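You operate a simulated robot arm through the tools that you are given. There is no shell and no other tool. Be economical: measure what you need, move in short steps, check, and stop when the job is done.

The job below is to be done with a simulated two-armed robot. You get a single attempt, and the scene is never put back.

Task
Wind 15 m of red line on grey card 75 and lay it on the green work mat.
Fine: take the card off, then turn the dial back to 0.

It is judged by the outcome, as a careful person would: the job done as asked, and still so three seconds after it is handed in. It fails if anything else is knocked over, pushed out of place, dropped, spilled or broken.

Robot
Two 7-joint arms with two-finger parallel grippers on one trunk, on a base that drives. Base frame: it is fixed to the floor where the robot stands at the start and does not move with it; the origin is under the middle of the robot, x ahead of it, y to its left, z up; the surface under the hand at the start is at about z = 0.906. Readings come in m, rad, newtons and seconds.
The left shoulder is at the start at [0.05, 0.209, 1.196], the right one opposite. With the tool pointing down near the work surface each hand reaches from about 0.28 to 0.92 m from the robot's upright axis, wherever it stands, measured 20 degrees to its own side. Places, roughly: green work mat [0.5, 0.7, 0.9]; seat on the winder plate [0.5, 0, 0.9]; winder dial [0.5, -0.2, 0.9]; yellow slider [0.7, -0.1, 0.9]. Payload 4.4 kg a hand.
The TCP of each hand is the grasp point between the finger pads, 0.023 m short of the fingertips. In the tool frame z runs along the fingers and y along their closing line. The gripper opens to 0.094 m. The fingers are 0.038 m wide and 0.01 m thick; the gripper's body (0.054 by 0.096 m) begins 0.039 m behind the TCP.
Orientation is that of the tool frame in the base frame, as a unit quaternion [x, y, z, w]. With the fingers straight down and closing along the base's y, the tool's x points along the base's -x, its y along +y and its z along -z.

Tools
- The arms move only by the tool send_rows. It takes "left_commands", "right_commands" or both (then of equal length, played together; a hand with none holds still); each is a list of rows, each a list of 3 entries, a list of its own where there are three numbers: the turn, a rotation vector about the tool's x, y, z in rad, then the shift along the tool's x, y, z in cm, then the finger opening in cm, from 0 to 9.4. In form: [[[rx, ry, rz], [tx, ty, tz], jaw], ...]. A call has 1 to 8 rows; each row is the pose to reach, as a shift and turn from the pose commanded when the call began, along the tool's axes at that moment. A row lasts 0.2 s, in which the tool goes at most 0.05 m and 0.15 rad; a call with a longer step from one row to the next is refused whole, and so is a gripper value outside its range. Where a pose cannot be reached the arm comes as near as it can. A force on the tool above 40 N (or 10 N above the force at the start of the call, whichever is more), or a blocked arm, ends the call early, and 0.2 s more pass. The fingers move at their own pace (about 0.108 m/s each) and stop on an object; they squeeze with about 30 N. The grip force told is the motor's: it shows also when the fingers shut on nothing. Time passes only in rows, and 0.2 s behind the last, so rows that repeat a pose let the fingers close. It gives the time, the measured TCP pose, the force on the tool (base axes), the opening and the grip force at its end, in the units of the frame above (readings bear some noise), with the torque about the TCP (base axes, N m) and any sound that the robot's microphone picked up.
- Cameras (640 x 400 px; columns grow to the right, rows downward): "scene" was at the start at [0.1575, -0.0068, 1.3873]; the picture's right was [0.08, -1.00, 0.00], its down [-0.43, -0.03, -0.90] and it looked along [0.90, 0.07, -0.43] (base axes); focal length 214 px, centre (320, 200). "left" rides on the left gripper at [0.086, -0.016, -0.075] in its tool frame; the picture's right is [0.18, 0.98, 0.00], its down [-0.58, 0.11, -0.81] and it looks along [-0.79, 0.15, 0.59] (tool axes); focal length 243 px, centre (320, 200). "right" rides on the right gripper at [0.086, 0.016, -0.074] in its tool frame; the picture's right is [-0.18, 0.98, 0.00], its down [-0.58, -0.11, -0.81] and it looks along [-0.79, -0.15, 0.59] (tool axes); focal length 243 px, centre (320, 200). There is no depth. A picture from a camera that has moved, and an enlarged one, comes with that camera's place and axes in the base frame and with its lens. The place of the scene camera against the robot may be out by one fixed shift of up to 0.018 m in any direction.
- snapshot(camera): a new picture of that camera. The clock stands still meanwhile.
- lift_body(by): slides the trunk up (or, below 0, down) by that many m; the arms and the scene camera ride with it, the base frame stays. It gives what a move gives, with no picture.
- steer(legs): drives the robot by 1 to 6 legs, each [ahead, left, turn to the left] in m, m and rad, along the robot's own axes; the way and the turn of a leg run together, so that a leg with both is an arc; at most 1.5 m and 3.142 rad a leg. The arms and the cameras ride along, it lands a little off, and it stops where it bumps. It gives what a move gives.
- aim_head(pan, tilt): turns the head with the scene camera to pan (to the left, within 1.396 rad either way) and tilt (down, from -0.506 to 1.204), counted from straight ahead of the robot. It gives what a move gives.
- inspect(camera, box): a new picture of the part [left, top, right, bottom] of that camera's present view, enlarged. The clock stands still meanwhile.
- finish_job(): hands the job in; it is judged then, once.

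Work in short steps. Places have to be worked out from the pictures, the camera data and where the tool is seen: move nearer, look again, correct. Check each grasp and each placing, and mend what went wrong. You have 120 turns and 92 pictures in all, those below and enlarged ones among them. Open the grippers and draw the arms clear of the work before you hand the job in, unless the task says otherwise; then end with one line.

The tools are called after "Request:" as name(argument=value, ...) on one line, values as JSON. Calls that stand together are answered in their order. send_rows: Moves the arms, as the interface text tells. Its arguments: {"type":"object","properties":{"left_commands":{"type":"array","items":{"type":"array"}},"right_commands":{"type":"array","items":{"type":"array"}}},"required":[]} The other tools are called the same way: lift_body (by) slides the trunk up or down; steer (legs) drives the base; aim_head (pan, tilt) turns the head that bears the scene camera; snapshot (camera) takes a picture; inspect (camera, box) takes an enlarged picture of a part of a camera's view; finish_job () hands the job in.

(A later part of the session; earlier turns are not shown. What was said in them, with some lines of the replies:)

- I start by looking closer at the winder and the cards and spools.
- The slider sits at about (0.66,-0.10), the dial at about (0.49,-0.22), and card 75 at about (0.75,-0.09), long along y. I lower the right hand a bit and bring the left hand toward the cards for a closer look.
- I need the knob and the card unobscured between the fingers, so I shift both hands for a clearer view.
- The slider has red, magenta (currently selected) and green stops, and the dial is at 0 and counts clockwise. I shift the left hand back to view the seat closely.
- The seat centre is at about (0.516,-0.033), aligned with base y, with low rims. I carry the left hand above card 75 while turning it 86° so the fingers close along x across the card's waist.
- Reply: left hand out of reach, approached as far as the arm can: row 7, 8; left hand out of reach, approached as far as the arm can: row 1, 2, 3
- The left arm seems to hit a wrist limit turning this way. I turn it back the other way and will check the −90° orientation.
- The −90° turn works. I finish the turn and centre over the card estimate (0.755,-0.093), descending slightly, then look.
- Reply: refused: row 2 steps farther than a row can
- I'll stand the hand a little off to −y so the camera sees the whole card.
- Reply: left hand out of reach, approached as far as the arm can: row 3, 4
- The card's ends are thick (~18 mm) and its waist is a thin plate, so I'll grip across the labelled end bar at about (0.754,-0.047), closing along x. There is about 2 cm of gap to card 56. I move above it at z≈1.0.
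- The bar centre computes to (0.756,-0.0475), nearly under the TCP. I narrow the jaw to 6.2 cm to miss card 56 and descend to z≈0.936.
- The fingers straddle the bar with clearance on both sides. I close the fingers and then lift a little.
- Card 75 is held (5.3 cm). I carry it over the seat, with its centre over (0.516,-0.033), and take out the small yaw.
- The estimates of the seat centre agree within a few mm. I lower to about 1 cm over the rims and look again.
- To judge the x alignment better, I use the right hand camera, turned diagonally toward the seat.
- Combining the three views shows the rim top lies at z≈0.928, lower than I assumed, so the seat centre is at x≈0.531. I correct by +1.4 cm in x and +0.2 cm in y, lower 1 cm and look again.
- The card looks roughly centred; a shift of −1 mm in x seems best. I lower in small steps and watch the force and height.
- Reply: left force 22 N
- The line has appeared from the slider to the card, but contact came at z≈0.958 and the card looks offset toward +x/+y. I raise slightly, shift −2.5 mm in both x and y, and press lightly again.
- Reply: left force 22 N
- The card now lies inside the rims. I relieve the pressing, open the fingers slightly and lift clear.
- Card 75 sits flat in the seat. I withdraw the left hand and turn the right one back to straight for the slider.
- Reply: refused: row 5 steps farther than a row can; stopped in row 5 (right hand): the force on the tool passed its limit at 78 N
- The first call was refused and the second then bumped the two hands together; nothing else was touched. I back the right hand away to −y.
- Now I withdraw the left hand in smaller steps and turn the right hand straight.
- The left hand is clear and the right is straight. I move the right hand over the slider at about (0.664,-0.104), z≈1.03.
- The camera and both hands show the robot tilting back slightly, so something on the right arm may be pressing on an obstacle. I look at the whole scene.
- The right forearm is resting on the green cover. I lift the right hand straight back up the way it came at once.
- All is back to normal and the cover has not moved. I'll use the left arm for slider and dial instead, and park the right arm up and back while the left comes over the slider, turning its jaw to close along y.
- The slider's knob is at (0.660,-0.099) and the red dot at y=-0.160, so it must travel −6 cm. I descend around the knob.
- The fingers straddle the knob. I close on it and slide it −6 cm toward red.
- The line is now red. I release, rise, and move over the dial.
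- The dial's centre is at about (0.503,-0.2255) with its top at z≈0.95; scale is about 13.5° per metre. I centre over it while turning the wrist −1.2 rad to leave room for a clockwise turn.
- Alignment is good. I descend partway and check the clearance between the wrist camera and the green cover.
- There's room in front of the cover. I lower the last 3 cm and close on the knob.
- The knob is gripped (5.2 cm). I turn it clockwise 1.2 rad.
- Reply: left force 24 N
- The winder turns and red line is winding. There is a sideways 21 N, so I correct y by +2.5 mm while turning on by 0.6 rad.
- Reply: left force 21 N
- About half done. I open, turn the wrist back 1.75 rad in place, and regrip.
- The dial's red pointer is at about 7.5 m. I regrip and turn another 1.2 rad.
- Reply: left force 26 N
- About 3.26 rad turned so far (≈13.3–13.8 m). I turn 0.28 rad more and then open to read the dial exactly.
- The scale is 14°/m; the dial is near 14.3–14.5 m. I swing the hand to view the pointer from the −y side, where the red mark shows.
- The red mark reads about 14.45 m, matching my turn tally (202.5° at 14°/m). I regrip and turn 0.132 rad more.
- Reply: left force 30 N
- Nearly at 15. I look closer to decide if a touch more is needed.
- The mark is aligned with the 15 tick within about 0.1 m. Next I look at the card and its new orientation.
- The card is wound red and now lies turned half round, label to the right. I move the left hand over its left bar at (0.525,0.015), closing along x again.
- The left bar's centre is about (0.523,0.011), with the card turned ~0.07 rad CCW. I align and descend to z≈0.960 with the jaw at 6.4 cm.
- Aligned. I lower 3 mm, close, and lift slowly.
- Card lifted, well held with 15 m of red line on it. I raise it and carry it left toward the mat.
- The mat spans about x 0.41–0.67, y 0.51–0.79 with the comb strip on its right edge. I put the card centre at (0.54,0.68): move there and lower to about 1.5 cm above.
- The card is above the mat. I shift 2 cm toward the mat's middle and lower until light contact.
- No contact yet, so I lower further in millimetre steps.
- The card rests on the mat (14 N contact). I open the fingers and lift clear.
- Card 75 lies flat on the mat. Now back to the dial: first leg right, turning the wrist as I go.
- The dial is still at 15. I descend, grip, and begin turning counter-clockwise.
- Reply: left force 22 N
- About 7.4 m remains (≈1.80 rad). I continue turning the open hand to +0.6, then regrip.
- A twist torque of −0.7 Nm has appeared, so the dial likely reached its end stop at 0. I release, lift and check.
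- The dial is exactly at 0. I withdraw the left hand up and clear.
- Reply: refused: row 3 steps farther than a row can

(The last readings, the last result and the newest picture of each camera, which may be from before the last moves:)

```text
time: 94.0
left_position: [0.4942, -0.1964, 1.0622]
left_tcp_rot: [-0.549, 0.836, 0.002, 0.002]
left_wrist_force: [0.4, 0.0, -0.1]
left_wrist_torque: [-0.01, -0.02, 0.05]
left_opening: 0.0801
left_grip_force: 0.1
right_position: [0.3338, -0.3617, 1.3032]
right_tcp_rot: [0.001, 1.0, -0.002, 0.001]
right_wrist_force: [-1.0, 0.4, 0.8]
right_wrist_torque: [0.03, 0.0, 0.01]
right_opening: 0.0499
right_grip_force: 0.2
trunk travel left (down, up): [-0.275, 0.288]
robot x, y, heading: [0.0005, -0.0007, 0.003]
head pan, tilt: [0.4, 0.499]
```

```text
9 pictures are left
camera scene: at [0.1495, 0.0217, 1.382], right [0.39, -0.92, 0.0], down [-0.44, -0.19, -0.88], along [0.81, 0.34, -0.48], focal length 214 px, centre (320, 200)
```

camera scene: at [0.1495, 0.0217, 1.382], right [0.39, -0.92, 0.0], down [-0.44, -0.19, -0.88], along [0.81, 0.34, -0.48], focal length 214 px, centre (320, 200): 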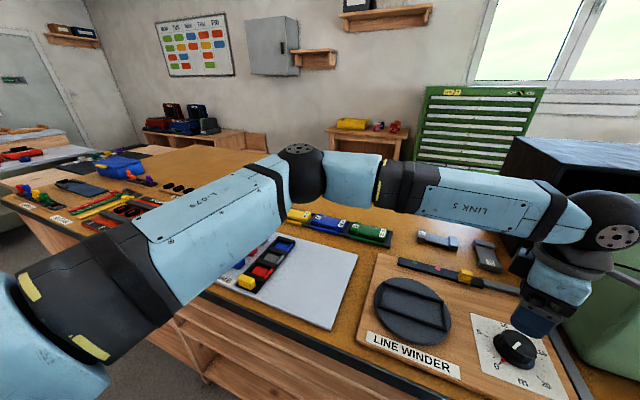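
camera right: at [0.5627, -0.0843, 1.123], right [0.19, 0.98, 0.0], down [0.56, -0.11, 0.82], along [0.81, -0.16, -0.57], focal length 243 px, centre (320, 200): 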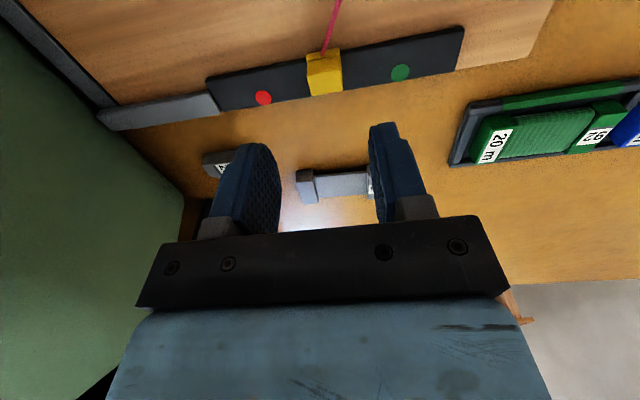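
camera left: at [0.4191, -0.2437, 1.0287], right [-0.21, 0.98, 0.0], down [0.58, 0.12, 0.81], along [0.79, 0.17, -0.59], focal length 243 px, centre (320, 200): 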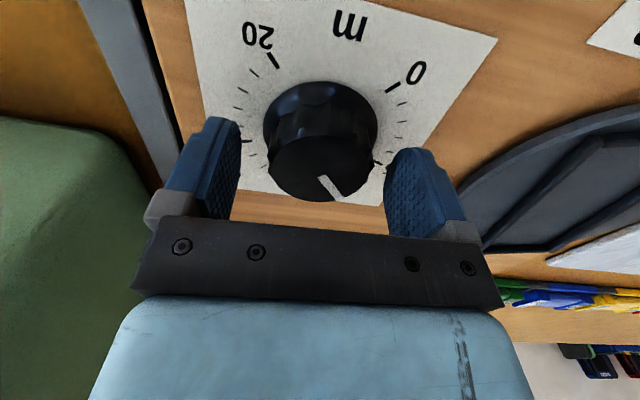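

A row was too long; I resend the withdrawal with smaller steps.

Request:
send_rows(left_commands=[[[0, 0, 0], [0, 0, -4], 8], [[0, 0, 0], [-3, 1.5, -7], 8], [[0, 0, 0], [-6.5, 3.3, -9], 8], [[0, 0, 0], [-10, 5.2, -11], 8], [[0, 0, 0], [-14, 7.2, -12], 8], [[0, 0, 0], [-18, 9.3, -13], 8], [[0, 0, 0], [-22, 11.4, -13], 8], [[0, 0, 0], [-26, 13.5, -13], 8]])

Request:
snapshot(camera="scene")

```text
time: 95.8
left_position: [0.4724, 0.0965, 1.1969]
left_tcp_rot: [-0.549, 0.836, 0.0, 0.0]
left_wrist_force: [-0.6, 0.5, -0.3]
left_wrist_torque: [-0.02, 0.02, -0.02]
left_opening: 0.08
left_grip_force: 0.1
right_position: [0.3329, -0.3582, 1.3036]
right_tcp_rot: [0.002, 1.0, -0.002, 0.002]
right_wrist_force: [0.1, 0.5, 1.3]
right_wrist_torque: [0.0, 0.03, 0.0]
right_opening: 0.0498
right_grip_force: 0.1
trunk travel left (down, up): [-0.275, 0.288]
robot x, y, heading: [-0.002, 0.001, 0.0]
head pan, tilt: [0.4, 0.499]
```

```text
8 pictures are left
camera scene: at [0.1492, 0.0239, 1.3821], right [0.39, -0.92, 0.0], down [-0.44, -0.19, -0.88], along [0.81, 0.34, -0.48], focal length 214 px, centre (320, 200)
```

scene: 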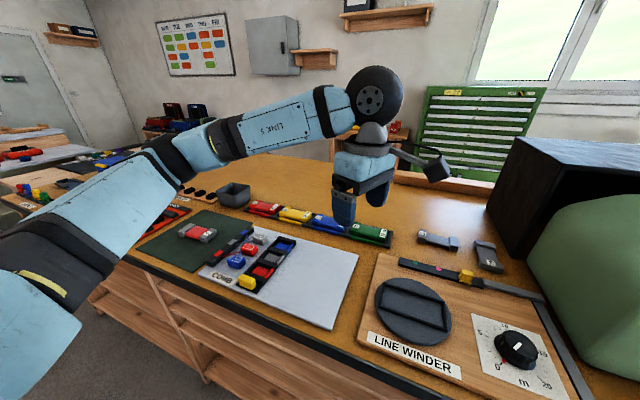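

The card is on the mat, the dial is at 0, the seat is empty, and everything else is in place with both hands clear. I hand the job in.

Request:
finish_job()

```text
The job is handed in.
```

I wound red line on grey card 75 to the 15 m mark, laid it on the green work mat, then turned the dial back to 0. I read the dial at about 14.9 m when I took the card off. Partway through, the right forearm rested on the green cover and the two hands bumped once. Nothing moved or fell in either case.
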